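You operate a simulated robot arm through the tools that you are given. There is no shell and no other tool. Be economical: measure what you need, move in short steps, check, and stop when the job is done.

Carry out the task below with a simulated two-armed robot. There is one attempt and no reset: what you move stays moved.

TASK
On the small table at the end of the bays, fold the striped cloth in half, so that its two long edges meet.

The check looks at the end state, three seconds after you hand in, the way a careful person would. Anything else that was tipped, shoved, dropped, spilled or broken makes it a failure. Flat cloth is picked up by pressing the open fingertips on it (5 to 10 N) and closing them slowly along it; thin cloth reads only 2 to 8 mm in the jaws.

THE ROBOT
Two 7-joint arms with two-finger parallel grippers on one trunk, on a base that drives. Base frame: it is fixed to the floor where the robot stands at the start and does not move with it; the origin is under the middle of the robot, x ahead of it, y to its left, z up; the surface under the hand at the start is at about z = 0.28. Lengths are in m, angles in degrees, forces in N, time in s.
The left shoulder is at the start at [0.07, 0.163, 1.02], the right one opposite. With the tool pointing down near the work surface each hand reaches from about 0.1 to 0.74 m from the robot's upright axis, wherever it stands, measured 20 degrees to its own side. Places, roughly: small table at the end of the bays [0.5, -0.1, 0.8]. Payload 3.43 kg a hand.
The TCP of each hand is the grasp point between the finger pads, 0.034 m short of the fingertips. In the tool frame z runs along the fingers and y along their closing line. Largest opening 0.128 m; finger width 0.024, thickness 0.012; the body of the gripper, 0.048 by 0.13 m, starts 0.096 m behind the TCP.
Orientation is that of the tool frame in the base frame, as a unit quaternion [x, y, z, w]. With the fingers straight down and closing along the base's y, the tool's x points along the base's -x, its y along +y and its z along -z.

THE INTERFACE
- The arms move only by the tool move_arm. It takes "left_deltas", "right_deltas" or both (then of equal length, played together; a hand with none holds still); each is a list of rows, each an object (a shift or turn left out is 0, a gripper value left out holds the last) with "angular": the turn, a rotation vector about the tool's x, y, z in units of 4 degrees (1.0 is 4 degrees), a list of three; "offset": the shift along the tool's x, y, z in units of 40 mm (1.0 is 40 mm), a list of three; "claw": the gripper command, from -1 (shut) to 1 (fully open), values between in proportion. In form: [{"angular": [wx, wy, wz], "offset": [dx, dy, dz], "claw": claw}, ...]. A call has 1 to 12 rows; each row shifts and turns the commanded pose from where the row before left it, along the tool's axes as they then stand. A call with a number of a shift or a turn outside -1 to 1 is refused whole. Rows are played at 5 a second. More than 0.05 m and 8.6 degrees between two rows, or a gripper value outside its range, and nothing of the call is played. Where a pose cannot be reached the arm comes as near as it can. A force on the tool above 40 N (or 10 N above the force at the start of the call, whichever is more), or a blocked arm, ends the call early, and 0.2 s more pass. Each finger travels about 0.153 m/s and halts on what it meets, pressing with about 38 N; the grip force reading is that of the motor and also rises with nothing between the fingers. The clock runs only during rows and for 0.2 s after the last one: add rows that do not move to give the fingers time. It gives the time, the measured TCP pose, the force on the tool (base axes), the opening and the grip force at its end, in the units of the frame above (readings bear some noise), with the torque about the TCP (base axes, N m) and any sound that the robot's microphone picked up.
- Cameras (640 x 400 px; columns grow to the right, rows downward): "scene" is now at [0.1278, -0.0172, 1.2286]; the picture's right is [-0.22, -0.98, 0.00], its down [-0.71, 0.16, -0.69] and it looks along [0.67, -0.15, -0.73] (base axes); focal length 270 px, centre (320, 200). "left" rides on the left gripper at [0.076, 0.011, -0.16] in its tool frame; the picture's right is [-0.15, 0.99, 0.00], its down [-0.88, -0.13, -0.46] and it looks along [-0.45, -0.07, 0.89] (tool axes); focal length 234 px, centre (320, 200). "right" rides on the right gripper at [0.076, -0.011, -0.16] in its tool frame; the picture's right is [0.15, 0.99, 0.00], its down [-0.88, 0.13, -0.46] and it looks along [-0.45, 0.07, 0.89] (tool axes); focal length 234 px, centre (320, 200). There is no depth. A picture from a camera that has moved, and an enlarged one, comes with that camera's place and axes in the base frame and with its lens.
- capture(camera): a new picture of that camera. No time passes.
- move_column(by): slides the trunk up (or, below 0, down) by that many m; the arms and the scene camera ride with it, the base frame stays. It gives what a move gives, with no picture.
- base_move(legs): drives the robot by 1 to 6 legs, each [ahead, left, turn to the left] in m, m and degrees, along the robot's own axes; the way and the turn of a leg run together, so that a leg with both is an arc; at most 1.5 m and 180 degrees a leg. The arms and the cameras ride along, it lands a little off, and it stops where it bumps. It gives what a move gives.
- head_to(pan, tilt): turns the head with the scene camera to pan (to the left, within 86 degrees either way) and tilt (down, from -29 to 69), counted from straight ahead of the robot. It gives what a move gives.
- inspect(camera, box): a new picture of the part [left, top, right, bottom] of that camera's present view, enlarged. No time passes.
- hand_in(): hands the job in; it is judged then, once.

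Go step by step. Nothing tells you exact positions but the pictures and the camera data: compare them with the known pose of the tool, close in by small moves and look again before you grip or let go. The budget is 120 turns and 88 pictures, counting those below and the enlarged ones. Unless the task says otherwise, let go and move clear before handing in, and close with one line.

The tools are called after "Request:" as name(argument=value, ...) on one line, values as JSON. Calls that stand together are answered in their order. move_arm: Moves the arms, as the interface text tells. Its arguments: {"type":"object","properties":{"left_deltas":{"type":"array","items":{"type":"object","properties":{"angular":{"type":"array","items":{"type":"number"}},"offset":{"type":"array","items":{"type":"number"}},"claw":{"type":"number"}}}},"right_deltas":{"type":"array","items":{"type":"object","properties":{"angular":{"type":"array","items":{"type":"number"}},"offset":{"type":"array","items":{"type":"number"}},"claw":{"type":"number"}}}}},"required":[]} The other tools are called the same way: move_column (by) slides the trunk up or down; base_move (legs) drives the base; head_to (pan, tilt) turns the head that bears the scene camera; capture (camera) takes a picture; inspect (camera, box) takes an enlarged picture of a part of a camera's view; hand_in () hands the job in.

At the start:

```text
t: 0.0
left_eef_pos: [0.5593, 0.1578, 0.9973]
left_tool_rot: [0.0, 1.0, 0.0, 0.0]
left_force: [0.2, 0.0, 0.8]
left_torque: [-0.03, 0.0, 0.0]
left_width: 0.128
left_grip_force: 0.0
right_eef_pos: [0.6134, -0.321, 0.9545]
right_tool_rot: [0.0, 1.0, 0.001, 0.001]
right_force: [-0.9, 0.0, -0.1]
right_torque: [0.03, -0.02, -0.01]
right_width: 0.1281
right_grip_force: 0.1
trunk travel left (down, up): [-0.5, 0.44]
robot x, y, heading: [-0.0032, 0.0001, -0.0]
head pan, tilt: [-12.6, 46.7]
```

scene: 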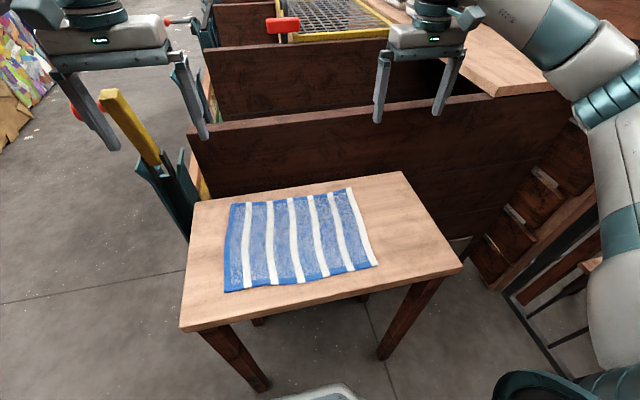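
right: 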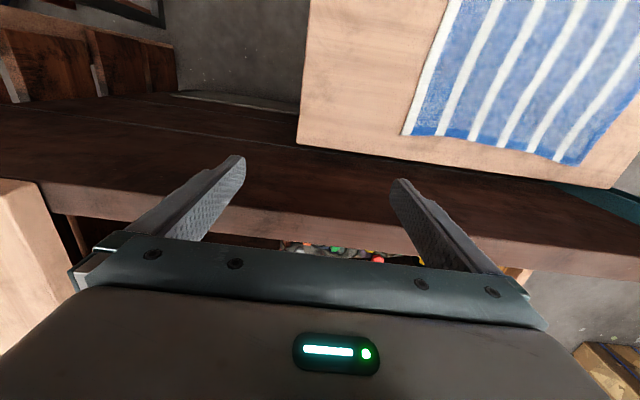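
left: 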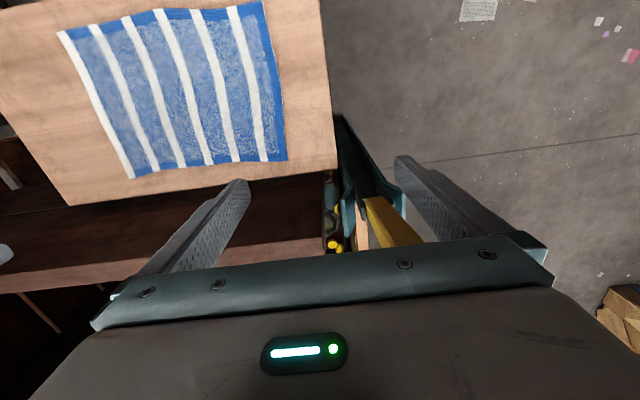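

The cloth's long edges run along y, the far one at about x≈0.585 and the near one at about x≈0.365, with the table top near z≈0.76. I plan to pinch both far corners, one hand each, and fold them toward me. First I'll bring both hands above the far corners.

Request:
inspect(camera="scene", box=[160, 150, 480, 350])

Request:
move_arm(left_deltas=[{"offset": [0, -0.6, 0.4], "claw": -0.3}, {"offset": [0, -0.6, 0.4]}, {"offset": [0, -0.6, 0.5]}, {"offset": [0, -0.5, 0.6]}, {}], right_deltas=[{"offset": [0.4, 0.9, 0], "claw": -0.3}, {"offset": [0.4, 0.9, 0]}, {"offset": [0.4, 0.9, 0.2]}, {"offset": [0, 0.9, 0.7]}, {}])

Request:
capture(camera="left")

Request:
capture(camera="right")

Request:
capture(camera="scene")

```text
2.00 times, centred on (320, 250) of scene
camera zoom: at [0.1278, -0.0172, 1.2286], right [-0.22, -0.98, 0.0], down [-0.71, 0.16, -0.69], along [0.67, -0.15, -0.73], focal length 541 px, centre (320, 100)
```

zoom: 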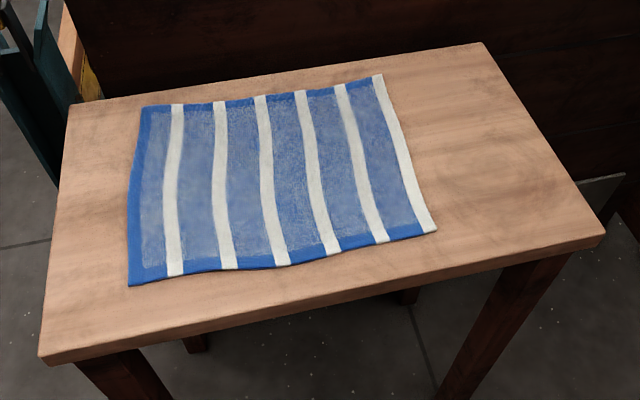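

```text
t: 1.2
left_eef_pos: [0.5597, 0.0645, 0.9223]
left_tool_rot: [0.0, 1.0, 0.0, 0.0]
left_force: [0.0, -0.2, 0.2]
left_torque: [0.0, -0.03, 0.03]
left_width: 0.0449
left_grip_force: 0.0
right_eef_pos: [0.5633, -0.1778, 0.9183]
right_tool_rot: [0.0, 1.0, 0.0, 0.0]
right_force: [-0.2, -0.9, 1.3]
right_torque: [-0.02, -0.06, -0.03]
right_width: 0.0445
right_grip_force: 0.1
trunk travel left (down, up): [-0.5, 0.44]
robot x, y, heading: [0.001, -0.0047, -0.2]
head pan, tilt: [-12.6, 46.7]
```

```text
83 pictures are left
camera left: at [0.4829, 0.0762, 1.0812], right [0.15, 0.99, 0.0], down [0.88, -0.13, 0.46], along [0.45, -0.07, -0.89], focal length 234 px, centre (320, 200)
```

left: 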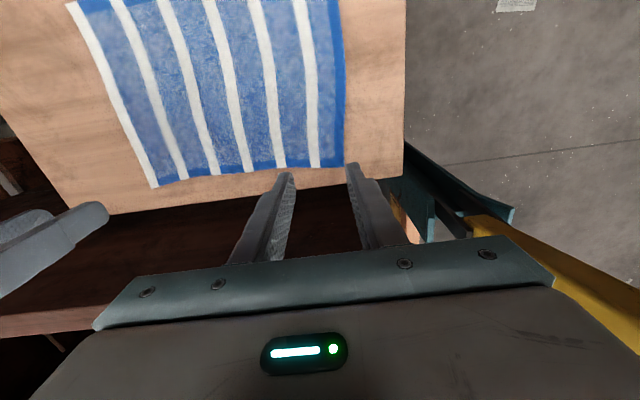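

```text
82 pictures are left
camera right: at [0.4878, -0.1888, 1.0791], right [-0.15, 0.99, 0.0], down [0.88, 0.13, 0.46], along [0.45, 0.07, -0.89], focal length 234 px, centre (320, 200)
```

right: 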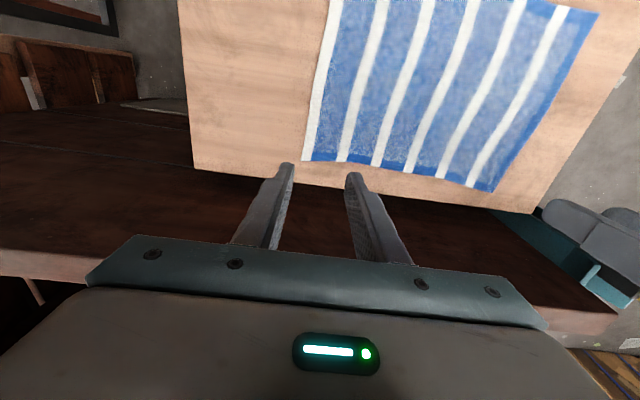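

```text
81 pictures are left
camera scene: at [0.1268, -0.0176, 1.2288], right [-0.22, -0.98, 0.0], down [-0.71, 0.16, -0.69], along [0.67, -0.15, -0.73], focal length 270 px, centre (320, 200)
```

scene: 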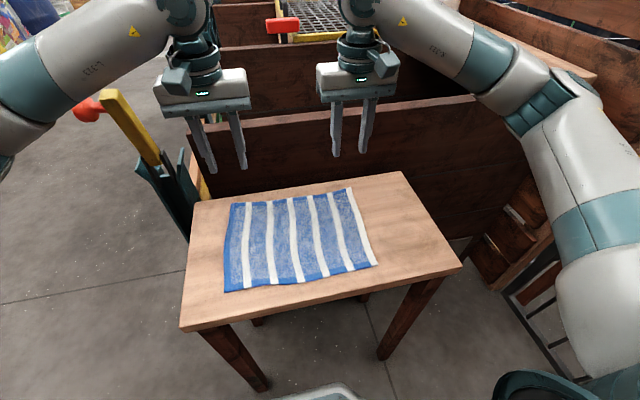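

The far corners come out at about (0.589, 0.092) and (0.588, -0.197), with the table at z≈0.757. I'll align just inside them and come down to slightly above the cloth.

Request:
move_arm(left_deltas=[{"offset": [-0.42, -0.1, 0.7]}, {"offset": [0, 0, 0.8]}, {"offset": [0, 0, 0.7]}, {"offset": [0, 0, 0.5]}, {}], right_deltas=[{"offset": [-0.32, 0.32, 0.7]}, {"offset": [0, 0, 0.8]}, {"offset": [0, 0, 0.7]}, {"offset": [0, 0, 0.4]}, {}])

Request:
capture(camera="left")

Request:
capture(camera="right")

Request:
inspect(camera="scene", box=[200, 130, 400, 255])

```text
t: 2.4
left_eef_pos: [0.5757, 0.0624, 0.8138]
left_tool_rot: [0.0, 1.0, 0.0, 0.0]
left_force: [-0.5, 0.5, 0.4]
left_torque: [-0.01, 0.0, 0.01]
left_width: 0.0449
left_grip_force: 0.0
right_eef_pos: [0.5787, -0.1662, 0.8121]
right_tool_rot: [0.0, 1.0, 0.0, -0.001]
right_force: [0.5, -0.7, -0.9]
right_torque: [0.01, -0.03, -0.01]
right_width: 0.0447
right_grip_force: 0.0
trunk travel left (down, up): [-0.5, 0.44]
robot x, y, heading: [0.0007, 0.0009, -0.2]
head pan, tilt: [-12.6, 46.7]
```

```text
80 pictures are left
camera left: at [0.5, 0.0734, 0.9717], right [0.15, 0.99, 0.0], down [0.88, -0.13, 0.46], along [0.45, -0.07, -0.89], focal length 234 px, centre (320, 200)
```

left: 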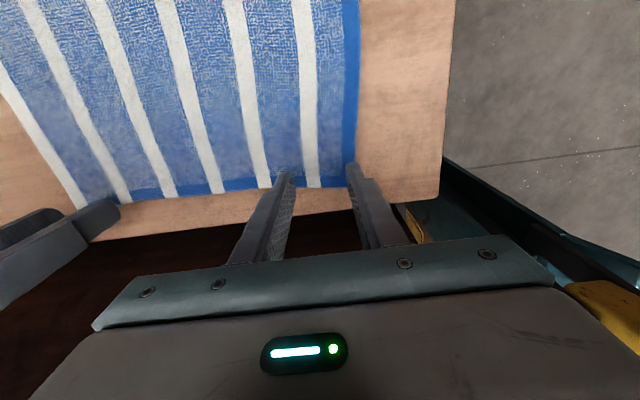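

```text
79 pictures are left
camera right: at [0.5041, -0.177, 0.9721], right [-0.15, 0.99, 0.0], down [0.88, 0.13, 0.46], along [0.45, 0.07, -0.89], focal length 234 px, centre (320, 200)
```

right: 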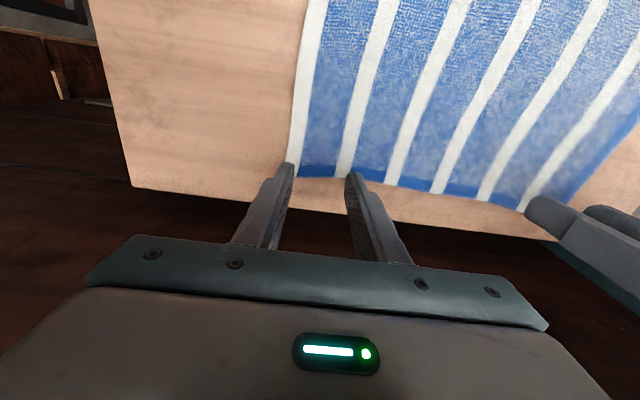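

```text
3.20 times, centred on (300, 192) of scene
camera zoom: at [0.1278, -0.0172, 1.2287], right [-0.22, -0.98, 0.0], down [-0.71, 0.16, -0.69], along [0.67, -0.15, -0.73], focal length 865 px, centre (384, 224)
```

zoom: 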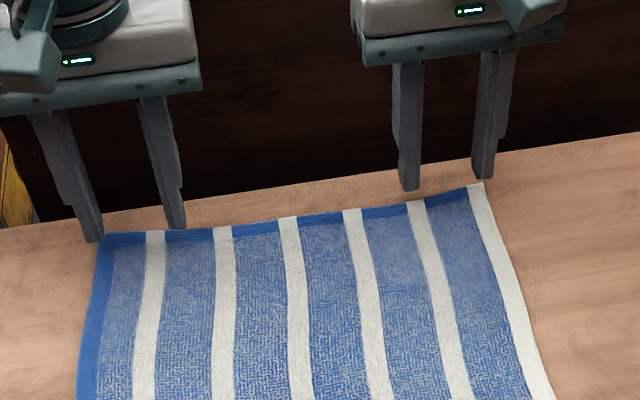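

The outer fingers sit at or beyond the cloth's side edges, so I'll shift the hands inward. Then I'll lower them gently to contact.

Request:
move_arm(left_deltas=[{"offset": [0, -0.25, 0]}, {}, {"offset": [0, 0, 0.2]}, {"offset": [0, 0, 0.15]}, {"offset": [0, 0, 0.1]}, {}], right_deltas=[{"offset": [0.12, 0.38, 0]}, {}, {"offset": [0, 0, 0.2]}, {"offset": [0, 0, 0.15]}, {"offset": [0, 0, 0.05]}, {}])

Request:
inspect(camera="scene", box=[200, 130, 400, 255])

```text
t: 3.8
left_eef_pos: [0.5755, 0.0539, 0.7957]
left_tool_rot: [0.0, 1.0, 0.001, 0.0]
left_force: [0.9, -0.2, 0.6]
left_torque: [-0.02, 0.03, -0.03]
left_width: 0.0447
left_grip_force: 0.0
right_eef_pos: [0.5728, -0.149, 0.7966]
right_tool_rot: [0.0, 1.0, 0.0, -0.001]
right_force: [0.4, 0.1, 0.2]
right_torque: [0.02, 0.0, -0.02]
right_width: 0.0449
right_grip_force: 0.0
trunk travel left (down, up): [-0.5, 0.44]
robot x, y, heading: [-0.0001, 0.0015, 0.1]
head pan, tilt: [-12.6, 46.7]
```

```text
3.20 times, centred on (300, 192) of scene
camera zoom: at [0.1278, -0.0172, 1.2286], right [-0.22, -0.98, 0.0], down [-0.71, 0.16, -0.69], along [0.67, -0.15, -0.73], focal length 865 px, centre (384, 224)
```

zoom: 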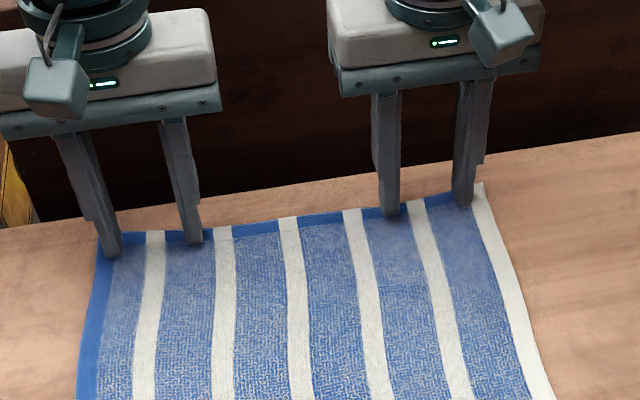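

Both hands are over the cloth just inside the corners, still without contact. I'll go down in 2 mm steps.

Request:
move_arm(left_deltas=[{"offset": [0, 0, 0.05]}, {"offset": [0, 0, 0.05]}, {"offset": [0, 0, 0.05]}, {}], right_deltas=[{"offset": [0, 0, 0.05]}, {"offset": [0, 0, 0.05]}, {"offset": [0, 0, 0.05]}, {}])

```text
t: 4.8
left_eef_pos: [0.5762, 0.0534, 0.7887]
left_tool_rot: [0.0, 1.0, 0.0, 0.001]
left_force: [0.2, 0.3, 0.2]
left_torque: [-0.01, 0.03, 0.03]
left_width: 0.0449
left_grip_force: 0.0
right_eef_pos: [0.5718, -0.1494, 0.7913]
right_tool_rot: [0.0, 1.0, 0.0, 0.0]
right_force: [0.0, 0.2, 0.4]
right_torque: [0.0, 0.0, 0.05]
right_width: 0.0447
right_grip_force: 0.0
trunk travel left (down, up): [-0.5, 0.44]
robot x, y, heading: [-0.0012, -0.002, 0.0]
head pan, tilt: [-12.6, 46.7]
```

There is still no contact, so I'll continue down.

Request:
move_arm(left_deltas=[{"offset": [0, 0, 0.05]}, {"offset": [0, 0, 0.05]}, {}], right_deltas=[{"offset": [0, 0, 0.05]}, {"offset": [0, 0, 0.05]}, {}])

```text
t: 5.6
left_eef_pos: [0.574, 0.0536, 0.7873]
left_tool_rot: [0.0, 1.0, 0.0, 0.002]
left_force: [3.1, -0.8, 15.1]
left_torque: [0.06, -0.1, -0.03]
left_width: 0.0449
left_grip_force: 0.1
right_eef_pos: [0.5739, -0.1486, 0.7869]
right_tool_rot: [0.0, 1.0, 0.0, 0.0]
right_force: [0.1, 0.2, 2.6]
right_torque: [-0.02, -0.03, 0.01]
right_width: 0.0447
right_grip_force: 0.0
trunk travel left (down, up): [-0.5, 0.44]
robot x, y, heading: [0.0031, 0.0002, 0.2]
head pan, tilt: [-12.6, 46.7]
```

The left hand is pressing 15 N and the right 2.6 N. I'll even them out.

Request:
move_arm(left_deltas=[{"offset": [0, 0, -0.03]}, {}], right_deltas=[{"offset": [0, 0, 0.02]}, {}])

```text
t: 6.2
left_eef_pos: [0.5749, 0.0538, 0.7865]
left_tool_rot: [-0.001, 1.0, 0.0, 0.001]
left_force: [4.8, 1.0, 15.4]
left_torque: [0.09, -0.13, 0.01]
left_width: 0.0447
left_grip_force: 0.2
right_eef_pos: [0.5726, -0.1479, 0.7881]
right_tool_rot: [0.0, 1.0, 0.001, 0.001]
right_force: [2.3, -2.4, 6.1]
right_torque: [-0.08, -0.03, -0.02]
right_width: 0.0448
right_grip_force: 0.2
trunk travel left (down, up): [-0.5, 0.44]
robot x, y, heading: [0.0002, 0.0014, -0.0]
head pan, tilt: [-12.6, 46.7]
```

The right hand is good at 6 N. I'll ease the left up a bit more.

Request:
move_arm(left_deltas=[{"offset": [0, 0, -0.05]}, {}])

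```text
t: 6.8
left_eef_pos: [0.5755, 0.0537, 0.787]
left_tool_rot: [0.0, 1.0, -0.001, 0.0]
left_force: [1.5, 0.8, 5.1]
left_torque: [0.07, -0.04, 0.01]
left_width: 0.0445
left_grip_force: 0.0
right_eef_pos: [0.5728, -0.1476, 0.7867]
right_tool_rot: [0.0, 1.0, -0.001, 0.001]
right_force: [1.7, -2.9, 9.4]
right_torque: [-0.11, -0.06, 0.01]
right_width: 0.0447
right_grip_force: 0.0
trunk travel left (down, up): [-0.5, 0.44]
robot x, y, heading: [-0.0034, 0.0014, 0.0]
head pan, tilt: [-12.6, 46.7]
```

Both hands are now pressing 5–9 N. I'll close the fingers slowly.

Request:
move_arm(left_deltas=[{"offset": [0, 0, 0.02], "claw": -0.37}, {"claw": -0.44}, {"claw": -0.51}, {"claw": -0.58}, {"claw": -0.65}, {"claw": -0.72}, {"claw": -0.79}, {"claw": -0.86}, {"claw": -0.93}, {"claw": -1}, {}, {}], right_deltas=[{"claw": -0.37}, {"claw": -0.44}, {"claw": -0.51}, {"claw": -0.58}, {"claw": -0.65}, {"claw": -0.72}, {"claw": -0.79}, {"claw": -0.86}, {"claw": -0.93}, {"claw": -1}, {}, {}])

Request:
inspect(camera="scene", box=[200, 130, 400, 255])

```text
t: 9.4
left_eef_pos: [0.5736, 0.0519, 0.7886]
left_tool_rot: [0.0, 1.0, -0.001, 0.001]
left_force: [-0.8, -12.4, 7.7]
left_torque: [-0.41, 0.02, -0.04]
left_width: 0.0032
left_grip_force: 38.0
right_eef_pos: [0.5714, -0.1465, 0.7874]
right_tool_rot: [0.0, 1.0, 0.001, 0.0]
right_force: [-0.2, 11.6, 9.4]
right_torque: [0.41, -0.04, -0.02]
right_width: 0.0059
right_grip_force: 38.4
trunk travel left (down, up): [-0.5, 0.44]
robot x, y, heading: [-0.0001, -0.0032, 0.2]
head pan, tilt: [-12.6, 46.7]
```

```text
3.20 times, centred on (300, 192) of scene
camera zoom: at [0.1263, -0.017, 1.2289], right [-0.22, -0.98, 0.0], down [-0.71, 0.16, -0.69], along [0.67, -0.15, -0.73], focal length 865 px, centre (384, 224)
```

zoom: 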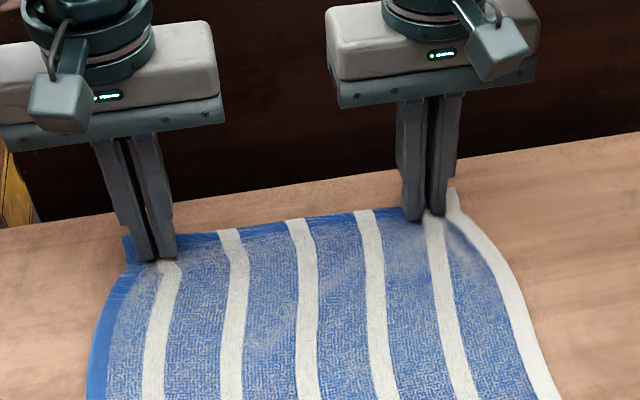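

Both grips closed on cloth, but they hold about a 30 mm strip, and that would end up folded back under. I'll release and regrip nearer the edge. I'll also back the base up a little so the hands can tilt during the fold.

Request:
move_arm(left_deltas=[{"claw": -0.6}, {"claw": -0.3}, {}, {"offset": [0, 0, -0.7]}, {"offset": [0, 0, -0.9]}, {"offset": [0, 0, -0.9]}, {}], right_deltas=[{"claw": -0.6}, {"claw": -0.3}, {}, {"offset": [0, 0, -0.7]}, {"offset": [0, 0, -0.9]}, {"offset": [0, 0, -0.9]}, {}])

Request:
base_move(legs=[[-0.1, 0, 0]])

Request:
capture(camera="scene")

Request:
capture(camera="left")

Request:
capture(camera="right")

```text
t: 11.0
left_eef_pos: [0.577, 0.0506, 0.8875]
left_tool_rot: [0.0, 1.0, 0.0, -0.001]
left_force: [-0.3, -0.3, -0.4]
left_torque: [-0.02, -0.02, -0.03]
left_width: 0.0447
left_grip_force: 0.2
right_eef_pos: [0.5741, -0.1471, 0.8855]
right_tool_rot: [0.001, 1.0, 0.0, -0.001]
right_force: [0.1, 0.1, 0.4]
right_torque: [-0.01, 0.02, 0.01]
right_width: 0.0449
right_grip_force: 0.1
trunk travel left (down, up): [-0.5, 0.44]
robot x, y, heading: [0.003, -0.002, -0.1]
head pan, tilt: [-12.6, 46.7]
```

```text
t: 12.2
left_eef_pos: [0.4764, 0.05, 0.8866]
left_tool_rot: [0.0, 1.0, 0.0, 0.0]
left_force: [-0.1, -0.2, 0.8]
left_torque: [0.01, -0.02, 0.01]
left_width: 0.0446
left_grip_force: 0.1
right_eef_pos: [0.4733, -0.1484, 0.8869]
right_tool_rot: [0.001, 1.0, 0.0, 0.0]
right_force: [-0.1, -0.7, 0.9]
right_torque: [0.0, -0.01, 0.02]
right_width: 0.0447
right_grip_force: 0.1
trunk travel left (down, up): [-0.5, 0.44]
robot x, y, heading: [-0.0948, 0.0008, 0.1]
head pan, tilt: [-12.6, 46.7]
```

```text
75 pictures are left
camera scene: at [0.0271, -0.0172, 1.2287], right [-0.22, -0.98, 0.0], down [-0.71, 0.16, -0.69], along [0.67, -0.15, -0.73], focal length 270 px, centre (320, 200)
```

scene: 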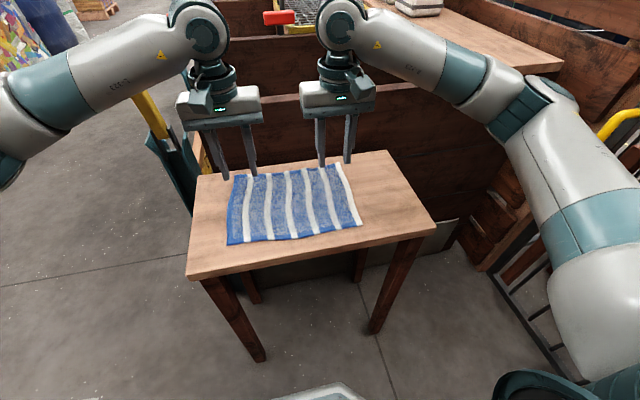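

```text
74 pictures are left
camera left: at [0.3996, 0.0614, 1.0457], right [0.15, 0.99, 0.0], down [0.88, -0.13, 0.46], along [0.45, -0.07, -0.89], focal length 234 px, centre (320, 200)
```

left: 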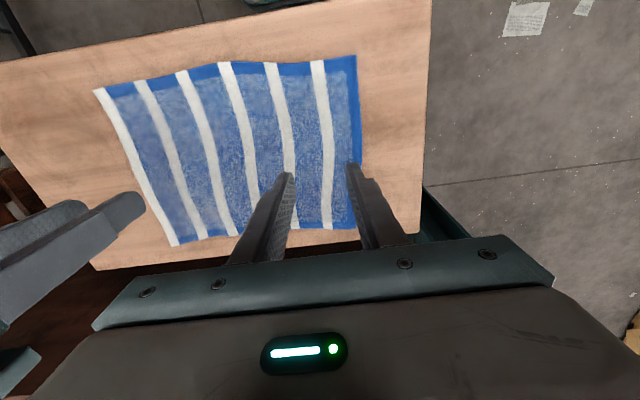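

```text
73 pictures are left
camera right: at [0.3986, -0.1604, 1.0466], right [-0.15, 0.99, 0.0], down [0.88, 0.13, 0.46], along [0.45, 0.07, -0.89], focal length 234 px, centre (320, 200)
```

right: 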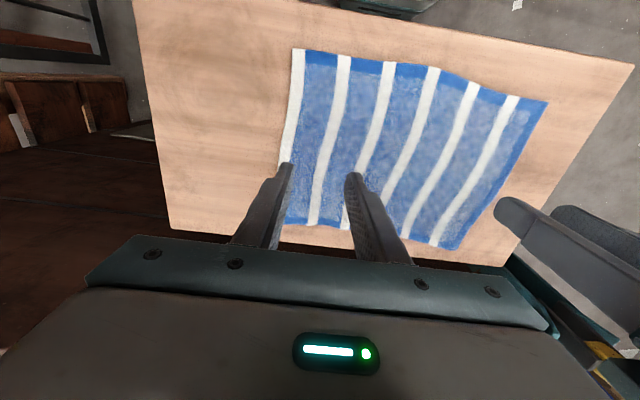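

From here I read the far corners as A(.597, .082) and B(.588, -.185), and the near corners as D(.380, .101) and C(.373, -.192). I'll move so the fingers overlap the far edge by only about 10 mm.

Request:
move_arm(left_deltas=[{"offset": [-0.8, -0.1, 0]}, {"offset": [-0.8, 0, 0]}, {"offset": [-0.8, 0, 0.4]}, {"offset": [-0.66, 0, 0.6]}, {"offset": [0, 0, 0.6]}, {"offset": [0, 0, 0.5]}, {}], right_deltas=[{"offset": [-0.8, 0, 0]}, {"offset": [-0.8, 0, 0]}, {"offset": [-0.8, 0, 0.4]}, {"offset": [-0.52, 0, 0.6]}, {"offset": [0, 0, 0.6]}, {"offset": [0, 0, 0.5]}, {}])

Request:
capture(camera="left")

Request:
capture(camera="right")

Request:
inspect(camera="scene", box=[210, 120, 370, 220])

```text
t: 13.8
left_eef_pos: [0.5964, 0.0466, 0.8004]
left_tool_rot: [0.0, 1.0, 0.0, 0.001]
left_force: [-0.3, -0.8, -0.1]
left_torque: [0.02, -0.01, 0.02]
left_width: 0.0451
left_grip_force: 0.0
right_eef_pos: [0.5909, -0.1479, 0.8018]
right_tool_rot: [0.0, 1.0, 0.0, 0.001]
right_force: [0.1, 1.0, -0.1]
right_torque: [0.01, -0.01, 0.02]
right_width: 0.0449
right_grip_force: 0.0
trunk travel left (down, up): [-0.5, 0.44]
robot x, y, heading: [-0.1019, 0.0019, -0.2]
head pan, tilt: [-12.6, 46.7]
```

```text
72 pictures are left
camera left: at [0.5208, 0.0565, 0.958], right [0.15, 0.99, 0.0], down [0.88, -0.13, 0.46], along [0.45, -0.07, -0.89], focal length 234 px, centre (320, 200)
```

left: 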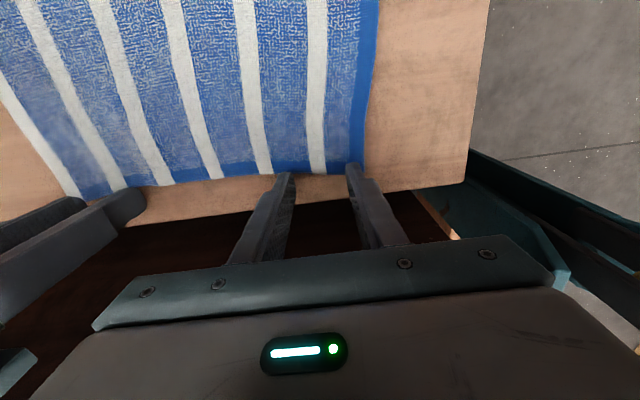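

```text
71 pictures are left
camera right: at [0.5159, -0.1605, 0.9621], right [-0.15, 0.99, 0.0], down [0.88, 0.13, 0.46], along [0.45, 0.07, -0.89], focal length 234 px, centre (320, 200)
```

right: 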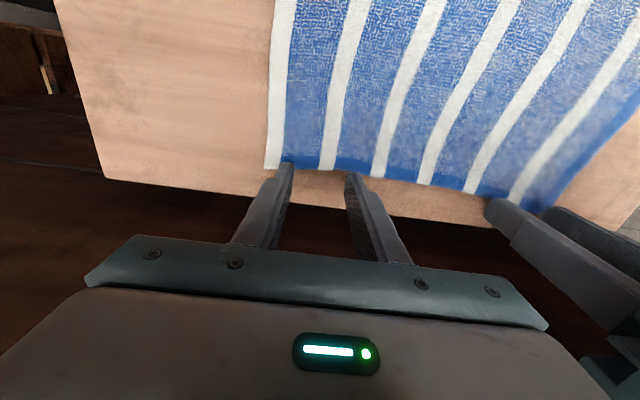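

```text
4.00 times, centred on (290, 170) of scene
camera zoom: at [0.0276, -0.0171, 1.2287], right [-0.22, -0.98, 0.0], down [-0.71, 0.16, -0.69], along [0.67, -0.15, -0.73], focal length 1081 px, centre (440, 320)
```

zoom: 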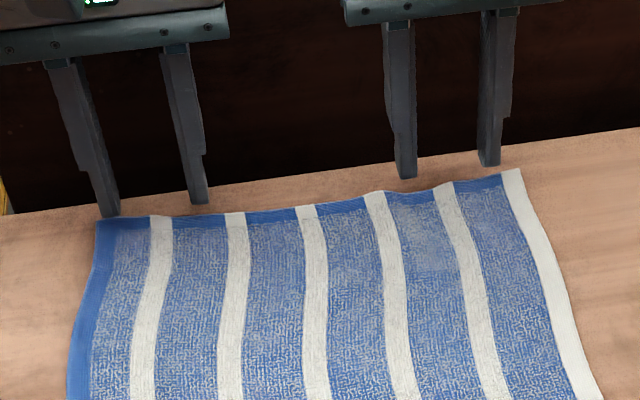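

Alignment gives about 12 mm of overlap on both sides. I'll lower to contact.

Request:
move_arm(left_deltas=[{"offset": [0, 0, 0.15]}, {"offset": [0, 0, 0.1]}, {"offset": [0, 0, 0.05]}, {}], right_deltas=[{"offset": [0, 0, 0.15]}, {"offset": [0, 0, 0.12]}, {"offset": [0, 0, 0.06]}, {}])

```text
t: 14.8
left_eef_pos: [0.5989, 0.0465, 0.7888]
left_tool_rot: [0.0, 1.0, 0.0, 0.0]
left_force: [0.1, 0.3, -0.3]
left_torque: [-0.02, 0.01, -0.02]
left_width: 0.0449
left_grip_force: 0.1
right_eef_pos: [0.5916, -0.1508, 0.7875]
right_tool_rot: [0.0, 1.0, 0.0, 0.0]
right_force: [-0.1, 0.3, 0.6]
right_torque: [0.0, -0.01, 0.0]
right_width: 0.0447
right_grip_force: 0.0
trunk travel left (down, up): [-0.5, 0.44]
robot x, y, heading: [-0.0994, 0.0007, -0.4]
head pan, tilt: [-12.6, 46.7]
```

Request:
move_arm(left_deltas=[{"offset": [0, 0, 0.04]}, {}], right_deltas=[{"offset": [0, 0, 0.04]}, {}])

```text
t: 15.3
left_eef_pos: [0.5994, 0.0442, 0.7899]
left_tool_rot: [0.0, 1.0, 0.001, 0.0]
left_force: [-0.6, 0.1, 1.3]
left_torque: [0.05, 0.01, -0.01]
left_width: 0.0452
left_grip_force: 0.1
right_eef_pos: [0.5909, -0.1504, 0.7877]
right_tool_rot: [0.001, 1.0, -0.001, 0.001]
right_force: [-0.2, 0.6, 4.2]
right_torque: [-0.04, 0.06, 0.0]
right_width: 0.0447
right_grip_force: 0.1
trunk travel left (down, up): [-0.5, 0.44]
robot x, y, heading: [-0.0978, -0.0021, -0.1]
head pan, tilt: [-12.6, 46.7]
```

Contact is starting: the right reads 4 N and the left 1 N. A touch more pressure on each.

Request:
move_arm(left_deltas=[{"offset": [0, 0, 0.04]}, {}], right_deltas=[{"offset": [0, 0, 0.02]}, {}])

```text
t: 15.9
left_eef_pos: [0.5978, 0.0469, 0.7879]
left_tool_rot: [0.0, 1.0, 0.0, 0.0]
left_force: [0.5, 1.1, 2.2]
left_torque: [0.0, 0.02, -0.05]
left_width: 0.0447
left_grip_force: 0.2
right_eef_pos: [0.5916, -0.1508, 0.7876]
right_tool_rot: [0.0, 1.0, -0.001, 0.001]
right_force: [0.1, -0.9, 8.5]
right_torque: [-0.09, 0.09, 0.01]
right_width: 0.0448
right_grip_force: 0.1
trunk travel left (down, up): [-0.5, 0.44]
robot x, y, heading: [-0.0999, 0.0013, -0.0]
head pan, tilt: [-12.6, 46.7]
```

Request:
move_arm(left_deltas=[{"offset": [0, 0, 0.04]}, {}])

```text
t: 16.6
left_eef_pos: [0.5995, 0.0463, 0.7873]
left_tool_rot: [-0.001, 1.0, 0.001, 0.0]
left_force: [0.8, -0.1, 7.2]
left_torque: [0.08, 0.01, -0.06]
left_width: 0.0449
left_grip_force: 0.0
right_eef_pos: [0.5907, -0.1506, 0.7865]
right_tool_rot: [0.0, 1.0, -0.001, 0.0]
right_force: [0.8, -1.1, 7.8]
right_torque: [-0.07, 0.04, 0.01]
right_width: 0.045
right_grip_force: 0.0
trunk travel left (down, up): [-0.5, 0.44]
robot x, y, heading: [-0.1013, -0.0025, -0.2]
head pan, tilt: [-12.6, 46.7]
```

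Both hands are pressing 7–8 N. I'll close slowly.

Request:
move_arm(left_deltas=[{"claw": -0.37}, {"claw": -0.44}, {"claw": -0.51}, {"claw": -0.58}, {"claw": -0.65}, {"claw": -0.72}, {"claw": -0.79}, {"claw": -0.86}, {"claw": -0.93}, {"claw": -1}, {}, {}], right_deltas=[{"claw": -0.37}, {"claw": -0.44}, {"claw": -0.51}, {"claw": -0.58}, {"claw": -0.65}, {"claw": -0.72}, {"claw": -0.79}, {"claw": -0.86}, {"claw": -0.93}, {"claw": -1}, {}, {}])

Request:
inspect(camera="scene", box=[210, 120, 370, 220])

```text
t: 19.1
left_eef_pos: [0.5983, 0.046, 0.7878]
left_tool_rot: [0.0, 1.0, 0.0, 0.001]
left_force: [-0.1, -1.5, 8.3]
left_torque: [-0.01, 0.01, 0.09]
left_width: 0.0026
left_grip_force: 38.3
right_eef_pos: [0.5913, -0.1496, 0.7881]
right_tool_rot: [0.001, 1.0, -0.001, 0.001]
right_force: [-0.6, 1.0, 10.5]
right_torque: [0.0, 0.11, 0.0]
right_width: 0.0041
right_grip_force: 38.0
trunk travel left (down, up): [-0.5, 0.44]
robot x, y, heading: [-0.0996, -0.0034, -0.1]
head pan, tilt: [-12.6, 46.7]
```

```text
4.00 times, centred on (290, 170) of scene
camera zoom: at [0.0262, -0.0171, 1.2289], right [-0.22, -0.98, 0.0], down [-0.71, 0.16, -0.69], along [0.67, -0.15, -0.73], focal length 1081 px, centre (440, 320)
```

zoom: 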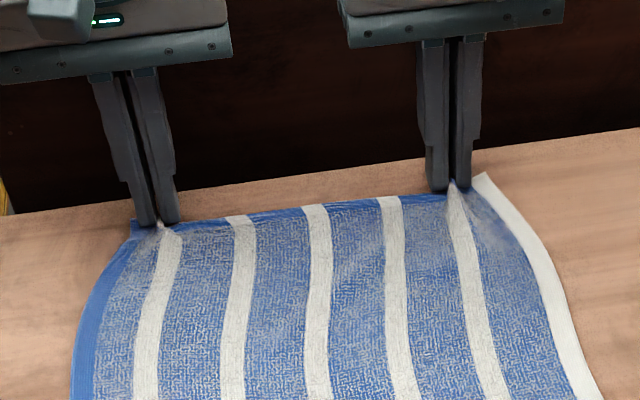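

Both appear pinched at the edge. I'll make a test lift.

Request:
move_arm(left_deltas=[{"offset": [0.1, 0, -0.3]}, {"offset": [0.2, 0, -0.4]}, {"offset": [0.3, 0, -0.4]}, {}], right_deltas=[{"offset": [0.1, 0, -0.3]}, {"offset": [0.2, 0, -0.4]}, {"offset": [0.3, 0, -0.4]}, {}])

Request:
inspect(camera="scene", box=[180, 100, 404, 240])

```text
t: 20.1
left_eef_pos: [0.5758, 0.045, 0.8296]
left_tool_rot: [0.0, 1.0, 0.0, -0.001]
left_force: [-0.5, -2.1, 0.1]
left_torque: [-0.04, -0.01, 0.06]
left_width: 0.0026
left_grip_force: 37.1
right_eef_pos: [0.5675, -0.1486, 0.8293]
right_tool_rot: [0.0, 1.0, 0.0, 0.0]
right_force: [-0.2, 2.2, -0.6]
right_torque: [0.07, -0.01, -0.03]
right_width: 0.0034
right_grip_force: 37.9
trunk travel left (down, up): [-0.5, 0.44]
robot x, y, heading: [-0.1005, -0.0029, -0.2]
head pan, tilt: [-12.6, 46.7]
```

```text
2.86 times, centred on (292, 170) of scene
camera zoom: at [0.0286, -0.0173, 1.2285], right [-0.22, -0.98, 0.0], down [-0.71, 0.16, -0.69], along [0.67, -0.15, -0.73], focal length 772 px, centre (400, 286)
```

zoom: 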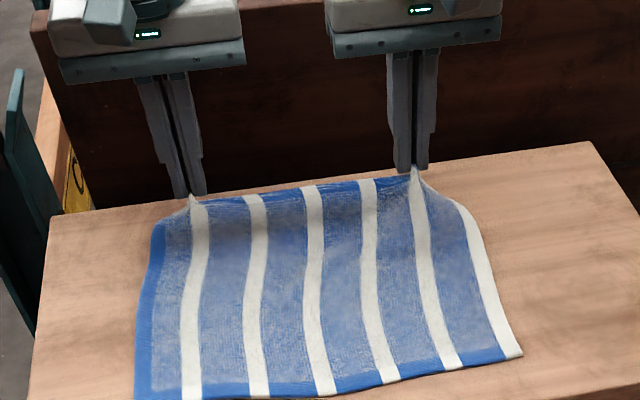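

Both corners are lifted and held. I'll carry the edge along an arc toward me, tilting the hands as I go. This is the first half.

Request:
move_arm(left_deltas=[{"offset": [0.27, 0, -0.36], "angular": [0, -1, 0]}, {"offset": [0.275, 0, -0.325], "angular": [0, -1, 0]}, {"offset": [0.31, 0, -0.3], "angular": [0, -1, 0]}, {"offset": [0.33, 0, -0.27], "angular": [0, -1, 0]}, {"offset": [0.32, 0, -0.24], "angular": [0, -1, 0]}, {"offset": [0.32, 0, -0.215], "angular": [0, -1, 0]}, {"offset": [0.33, 0, -0.19], "angular": [0, -1, 0]}, {"offset": [0.34, 0, -0.16], "angular": [0, -1, 0]}, {}], right_deltas=[{"offset": [0.27, 0, -0.36], "angular": [0, -1, 0]}, {"offset": [0.275, 0, -0.325], "angular": [0, -1, 0]}, {"offset": [0.31, 0, -0.3], "angular": [0, -1, 0]}, {"offset": [0.33, 0, -0.27], "angular": [0, -1, 0]}, {"offset": [0.32, 0, -0.24], "angular": [0, -1, 0]}, {"offset": [0.32, 0, -0.215], "angular": [0, -1, 0]}, {"offset": [0.33, 0, -0.19], "angular": [0, -1, 0]}, {"offset": [0.34, 0, -0.16], "angular": [0, -1, 0]}, {}])

Request:
capture(camera="scene")

Request:
capture(camera="left")

```text
t: 22.1
left_eef_pos: [0.4629, 0.0473, 0.8838]
left_tool_rot: [0.0, 0.961, 0.0, 0.275]
left_force: [0.0, -2.2, -0.2]
left_torque: [-0.08, 0.06, 0.01]
left_width: 0.0025
left_grip_force: 37.7
right_eef_pos: [0.4542, -0.1481, 0.8865]
right_tool_rot: [0.001, 0.961, 0.0, 0.276]
right_force: [-0.8, 1.6, 0.0]
right_torque: [0.07, 0.03, 0.05]
right_width: 0.0036
right_grip_force: 38.1
trunk travel left (down, up): [-0.5, 0.44]
robot x, y, heading: [-0.1003, -0.0006, 0.2]
head pan, tilt: [-12.6, 46.7]
```

```text
67 pictures are left
camera scene: at [0.0285, -0.0171, 1.2286], right [-0.22, -0.98, 0.0], down [-0.71, 0.16, -0.69], along [0.67, -0.15, -0.73], focal length 270 px, centre (320, 200)
```

scene: 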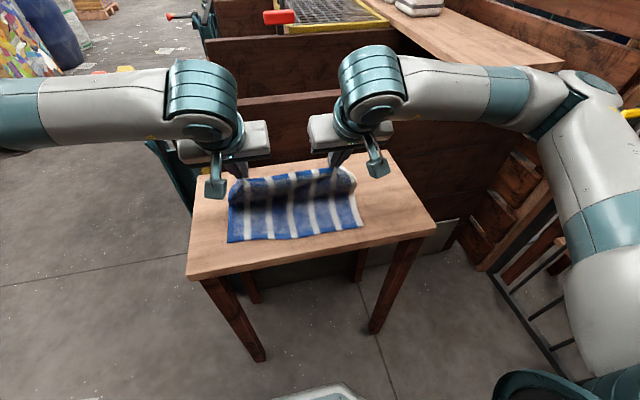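

```text
66 pictures are left
camera left: at [0.3139, 0.0581, 0.9776], right [0.12, 0.99, 0.08], down [0.51, -0.13, 0.85], along [0.85, -0.07, -0.52], focal length 234 px, centre (320, 200)
```

left: 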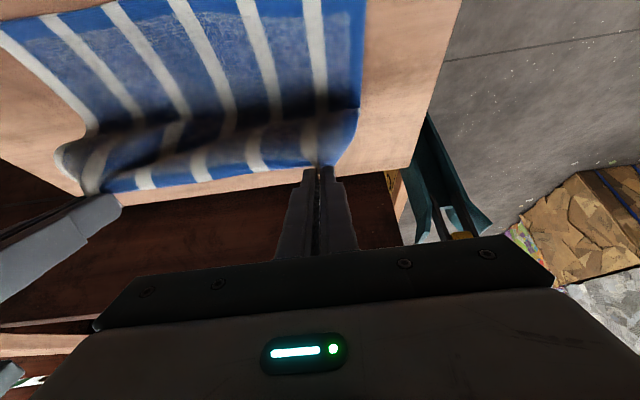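

The fold is forming cleanly. I'll continue the arc down toward the near edge.

Request:
move_arm(left_deltas=[{"offset": [0.42, 0, -0.18], "angular": [0, -1, 0]}, {"offset": [0.45, 0, -0.15], "angular": [0, -1, 0]}, {"offset": [0.455, 0, -0.12], "angular": [0, -1, 0]}, {"offset": [0.48, 0, -0.08], "angular": [0, -1, 0]}, {"offset": [0.48, 0, -0.035], "angular": [0, -1, 0]}, {"offset": [0.49, 0, 0], "angular": [0, -1, 0]}, {"offset": [0.46, 0, 0.02], "angular": [0, -1, 0]}, {}], right_deltas=[{"offset": [0.42, 0, -0.18], "angular": [0, -1, 0]}, {"offset": [0.45, 0, -0.15], "angular": [0, -1, 0]}, {"offset": [0.455, 0, -0.12], "angular": [0, -1, 0]}, {"offset": [0.48, 0, -0.08], "angular": [0, -1, 0]}, {"offset": [0.48, 0, -0.035], "angular": [0, -1, 0]}, {"offset": [0.49, 0, 0], "angular": [0, -1, 0]}, {"offset": [0.46, 0, 0.02], "angular": [0, -1, 0]}, {}])

Request:
inspect(camera="scene", box=[160, 120, 480, 320])

Request:
capture(camera="left")

Request:
capture(camera="right")

```text
t: 23.9
left_eef_pos: [0.3808, 0.0247, 0.8098]
left_tool_rot: [0.0, 0.866, 0.0, 0.5]
left_force: [0.8, 0.0, 0.6]
left_torque: [-0.04, 0.04, 0.02]
left_width: 0.0026
left_grip_force: 36.8
left hand out of reach, approached as far as the arm can: row 5, 6, 7
right_eef_pos: [0.4446, -0.1124, 0.8102]
right_tool_rot: [0.001, 0.866, 0.0, 0.499]
right_force: [-0.7, -0.5, 0.4]
right_torque: [0.02, 0.0, -0.03]
right_width: 0.0038
right_grip_force: 37.8
right hand out of reach, approached as far as the arm can: row 3, 4, 5, 6, 7
trunk travel left (down, up): [-0.5, 0.44]
robot x, y, heading: [-0.103, 0.0025, 0.1]
head pan, tilt: [-12.6, 46.7]
```

```text
2.00 times, centred on (320, 220) of scene
camera zoom: at [0.0282, -0.0169, 1.2286], right [-0.22, -0.98, 0.0], down [-0.71, 0.16, -0.69], along [0.67, -0.15, -0.73], focal length 541 px, centre (320, 160)
```

zoom: 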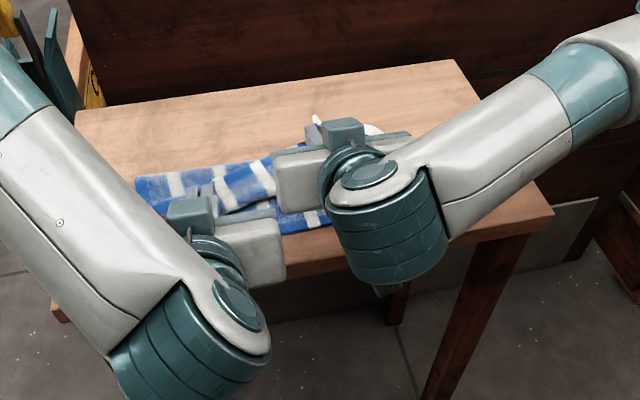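

```text
64 pictures are left
camera left: at [0.2044, 0.0351, 0.8223], right [0.07, 0.99, 0.13], down [0.05, -0.13, 0.99], along [1.0, -0.07, -0.05], focal length 234 px, centre (320, 200)
```

left: 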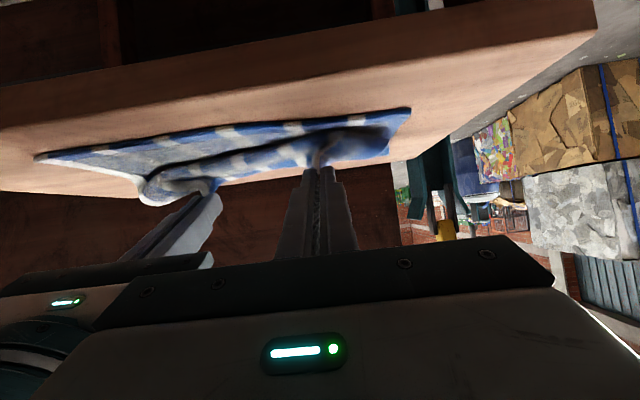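

```text
63 pictures are left
camera right: at [0.2697, -0.1238, 0.8249], right [-0.07, 0.99, -0.13], down [0.05, 0.13, 0.99], along [1.0, 0.06, -0.05], focal length 234 px, centre (320, 200)
```

right: 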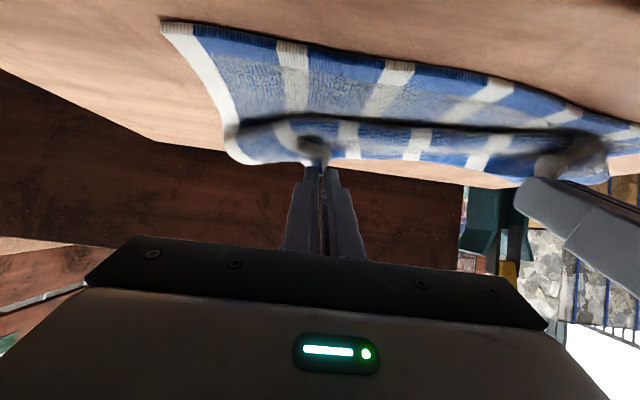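

The 60° tilt at this point is out of reach and the hands drifted from their path, though both still hold the cloth. I'll reduce the tilt to about 32° while keeping the tips near the target.

Request:
move_arm(left_deltas=[{"offset": [-0.11, 0, -0.02], "angular": [0, 1, 0]}, {"offset": [-0.11, 0, -0.03], "angular": [0, 1, 0]}, {"offset": [-0.11, 0, -0.04], "angular": [0, 1, 0]}, {"offset": [-0.105, 0, -0.045], "angular": [0, 1, 0]}, {"offset": [-0.1, 0, -0.05], "angular": [0, 1, 0]}, {"offset": [-0.1, 0, -0.06], "angular": [0, 1, 0]}, {"offset": [-0.09, 0, -0.07], "angular": [0, 1, 0]}, {}, {}], right_deltas=[{"offset": [-0.11, 0, -0.02], "angular": [0, 1, 0]}, {"offset": [-0.11, 0, -0.03], "angular": [0, 1, 0]}, {"offset": [-0.11, 0, -0.04], "angular": [0, 1, 0]}, {"offset": [-0.105, 0, -0.045], "angular": [0, 1, 0]}, {"offset": [-0.1, 0, -0.05], "angular": [0, 1, 0]}, {"offset": [-0.1, 0, -0.06], "angular": [0, 1, 0]}, {"offset": [-0.09, 0, -0.07], "angular": [0, 1, 0]}, {}, {}])

Request:
capture(camera="left")

Request:
capture(camera="right")

Request:
inspect(camera="scene", box=[160, 120, 480, 320])

```text
t: 25.9
left_eef_pos: [0.3888, 0.0268, 0.8381]
left_tool_rot: [0.001, 0.961, 0.0, 0.275]
left_force: [-0.8, -0.2, 0.2]
left_torque: [0.03, -0.02, 0.0]
left_width: 0.0023
left_grip_force: 37.1
right_eef_pos: [0.4552, -0.1127, 0.8391]
right_tool_rot: [0.001, 0.961, -0.001, 0.275]
right_force: [-0.5, -0.2, -0.9]
right_torque: [-0.01, 0.02, -0.03]
right_width: 0.0039
right_grip_force: 37.9
trunk travel left (down, up): [-0.5, 0.44]
robot x, y, heading: [-0.0965, -0.001, -0.0]
head pan, tilt: [-12.6, 46.7]
```

```text
62 pictures are left
camera left: at [0.2411, 0.0375, 0.931], right [0.12, 0.99, 0.08], down [0.51, -0.13, 0.85], along [0.85, -0.07, -0.52], focal length 234 px, centre (320, 200)
```

left: 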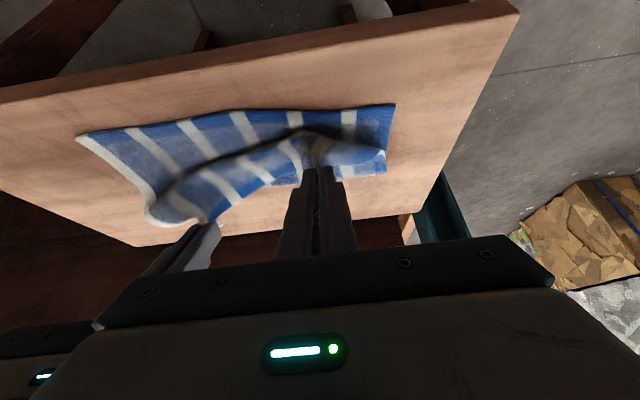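

```text
61 pictures are left
camera right: at [0.3085, -0.1238, 0.9355], right [-0.12, 0.99, -0.08], down [0.51, 0.13, 0.85], along [0.85, 0.07, -0.52], focal length 234 px, centre (320, 200)
```

right: 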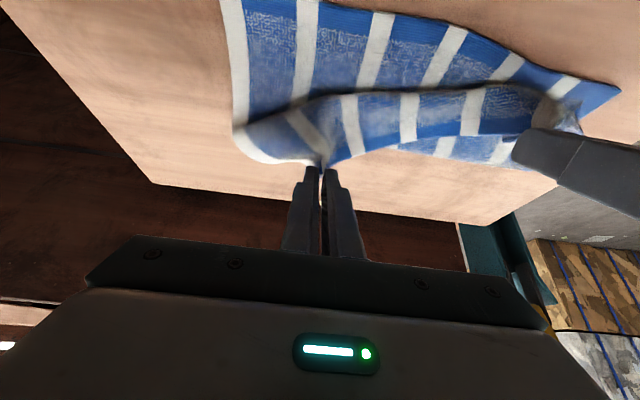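

```text
2.00 times, centred on (320, 220) of scene
camera zoom: at [0.0281, -0.0171, 1.2286], right [-0.22, -0.98, 0.0], down [-0.71, 0.16, -0.69], along [0.67, -0.15, -0.73], focal length 541 px, centre (320, 160)
```

zoom: 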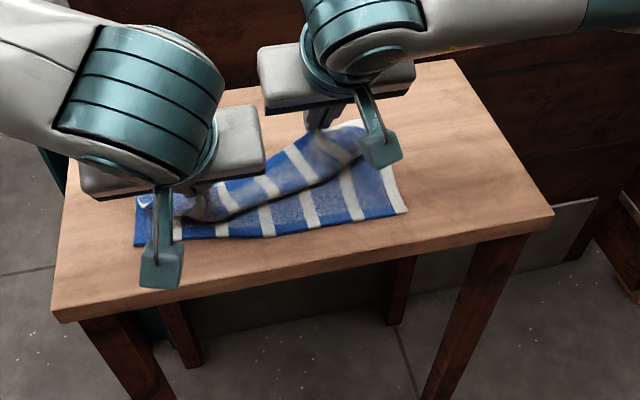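

The lower layer is undisturbed and both grips hold. Now I'll bring the right hand back over to its target, and nudge the left one outward.

Request:
move_arm(left_deltas=[{"offset": [0.093, 0.105, -0.058]}, {"offset": [0.093, 0.105, -0.058]}, {"offset": [0.093, 0.105, -0.058]}, {"offset": [0.093, 0.105, -0.058]}, {"offset": [0.093, 0.105, -0.058]}, {}], right_deltas=[{"offset": [0.14, -0.18, -0.62]}, {"offset": [0.25, -0.18, -0.45]}, {"offset": [0.38, -0.18, -0.24]}, {"offset": [0.515, -0.18, -0.026]}, {"offset": [0.66, -0.18, 0.12]}, {}])

Request:
capture(camera="left")

Request:
capture(camera="right")

Request:
inspect(camera="scene", box=[160, 120, 480, 320])

```text
t: 27.4
left_eef_pos: [0.3687, 0.0451, 0.8384]
left_tool_rot: [0.001, 0.961, 0.0, 0.276]
left_force: [0.2, -0.6, 0.0]
left_torque: [0.0, 0.0, 0.01]
left_width: 0.0024
left_grip_force: 37.3
right_eef_pos: [0.3876, -0.1371, 0.8428]
right_tool_rot: [0.001, 0.961, 0.0, 0.275]
right_force: [0.0, -0.5, 0.5]
right_torque: [0.03, 0.01, -0.04]
right_width: 0.004
right_grip_force: 37.9
right hand out of reach, approached as far as the arm can: row 4, 5
trunk travel left (down, up): [-0.5, 0.44]
robot x, y, heading: [-0.1045, 0.0006, 0.1]
head pan, tilt: [-12.6, 46.7]
```

```text
59 pictures are left
camera left: at [0.2196, 0.0568, 0.9328], right [0.12, 0.99, 0.08], down [0.51, -0.13, 0.85], along [0.85, -0.07, -0.52], focal length 234 px, centre (320, 200)
```

left: 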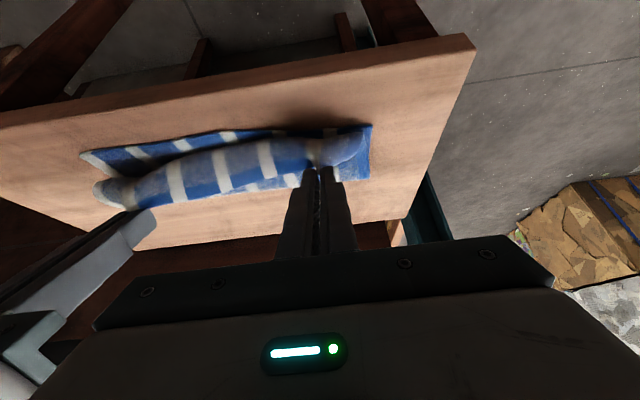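

```text
58 pictures are left
camera right: at [0.2408, -0.1481, 0.9388], right [-0.12, 0.99, -0.08], down [0.51, 0.13, 0.85], along [0.85, 0.07, -0.52], focal length 234 px, centre (320, 200)
```

right: 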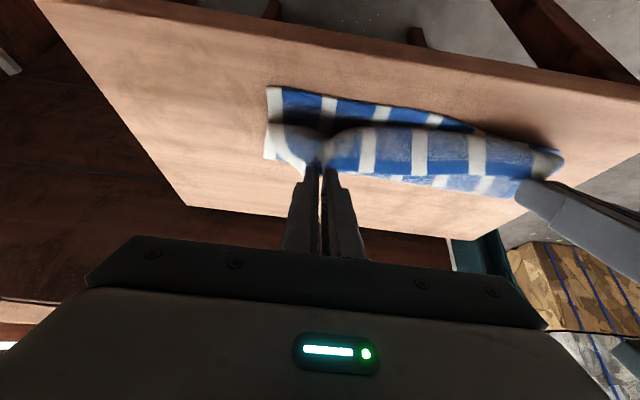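

```text
2.00 times, centred on (320, 220) of scene
camera zoom: at [0.0278, -0.0173, 1.2287], right [-0.22, -0.98, 0.0], down [-0.71, 0.16, -0.69], along [0.67, -0.15, -0.73], focal length 541 px, centre (320, 160)
```

zoom: 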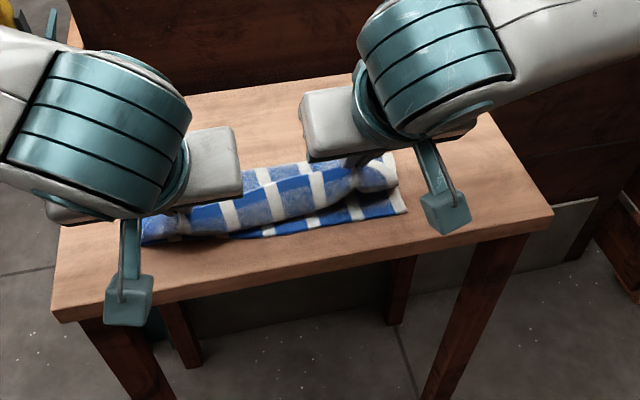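

The right hand is still about 25 mm short because of its reach at this tilt. I'll reduce its tilt and move it further.

Request:
move_arm(right_deltas=[{"offset": [0, -0.055, 0], "angular": [0, 1, 0]}, {"offset": [0, -0.055, 0], "angular": [0, 1, 0]}, {"offset": [0.1, -0.055, 0], "angular": [0, 1, 0]}, {"offset": [0.15, -0.055, 0], "angular": [0, 1, 0]}, {"offset": [0.15, -0.055, 0], "angular": [0, 1, 0]}, {}])

Request:
capture(camera="right")

```text
t: 28.8
left_eef_pos: [0.3683, 0.0448, 0.8377]
left_tool_rot: [0.001, 0.961, -0.001, 0.276]
left_force: [0.0, -1.2, 0.3]
left_torque: [-0.09, -0.04, 0.01]
left_width: 0.0024
left_grip_force: 37.0
right_eef_pos: [0.3742, -0.148, 0.8369]
right_tool_rot: [0.001, 0.995, -0.001, 0.104]
right_force: [0.3, 1.5, 0.0]
right_torque: [0.1, -0.02, -0.05]
right_width: 0.004
right_grip_force: 38.2
trunk travel left (down, up): [-0.5, 0.44]
robot x, y, heading: [-0.0998, -0.0032, 0.2]
head pan, tilt: [-12.6, 46.7]
```

```text
56 pictures are left
camera right: at [0.2685, -0.1601, 0.9782], right [-0.14, 0.99, -0.03], down [0.77, 0.13, 0.63], along [0.63, 0.07, -0.78], focal length 234 px, centre (320, 200)
```

right: 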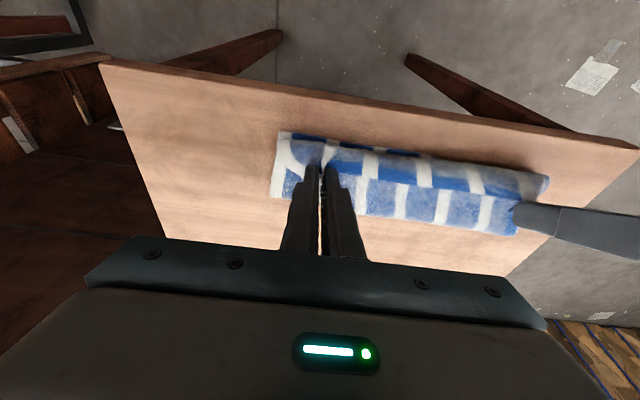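

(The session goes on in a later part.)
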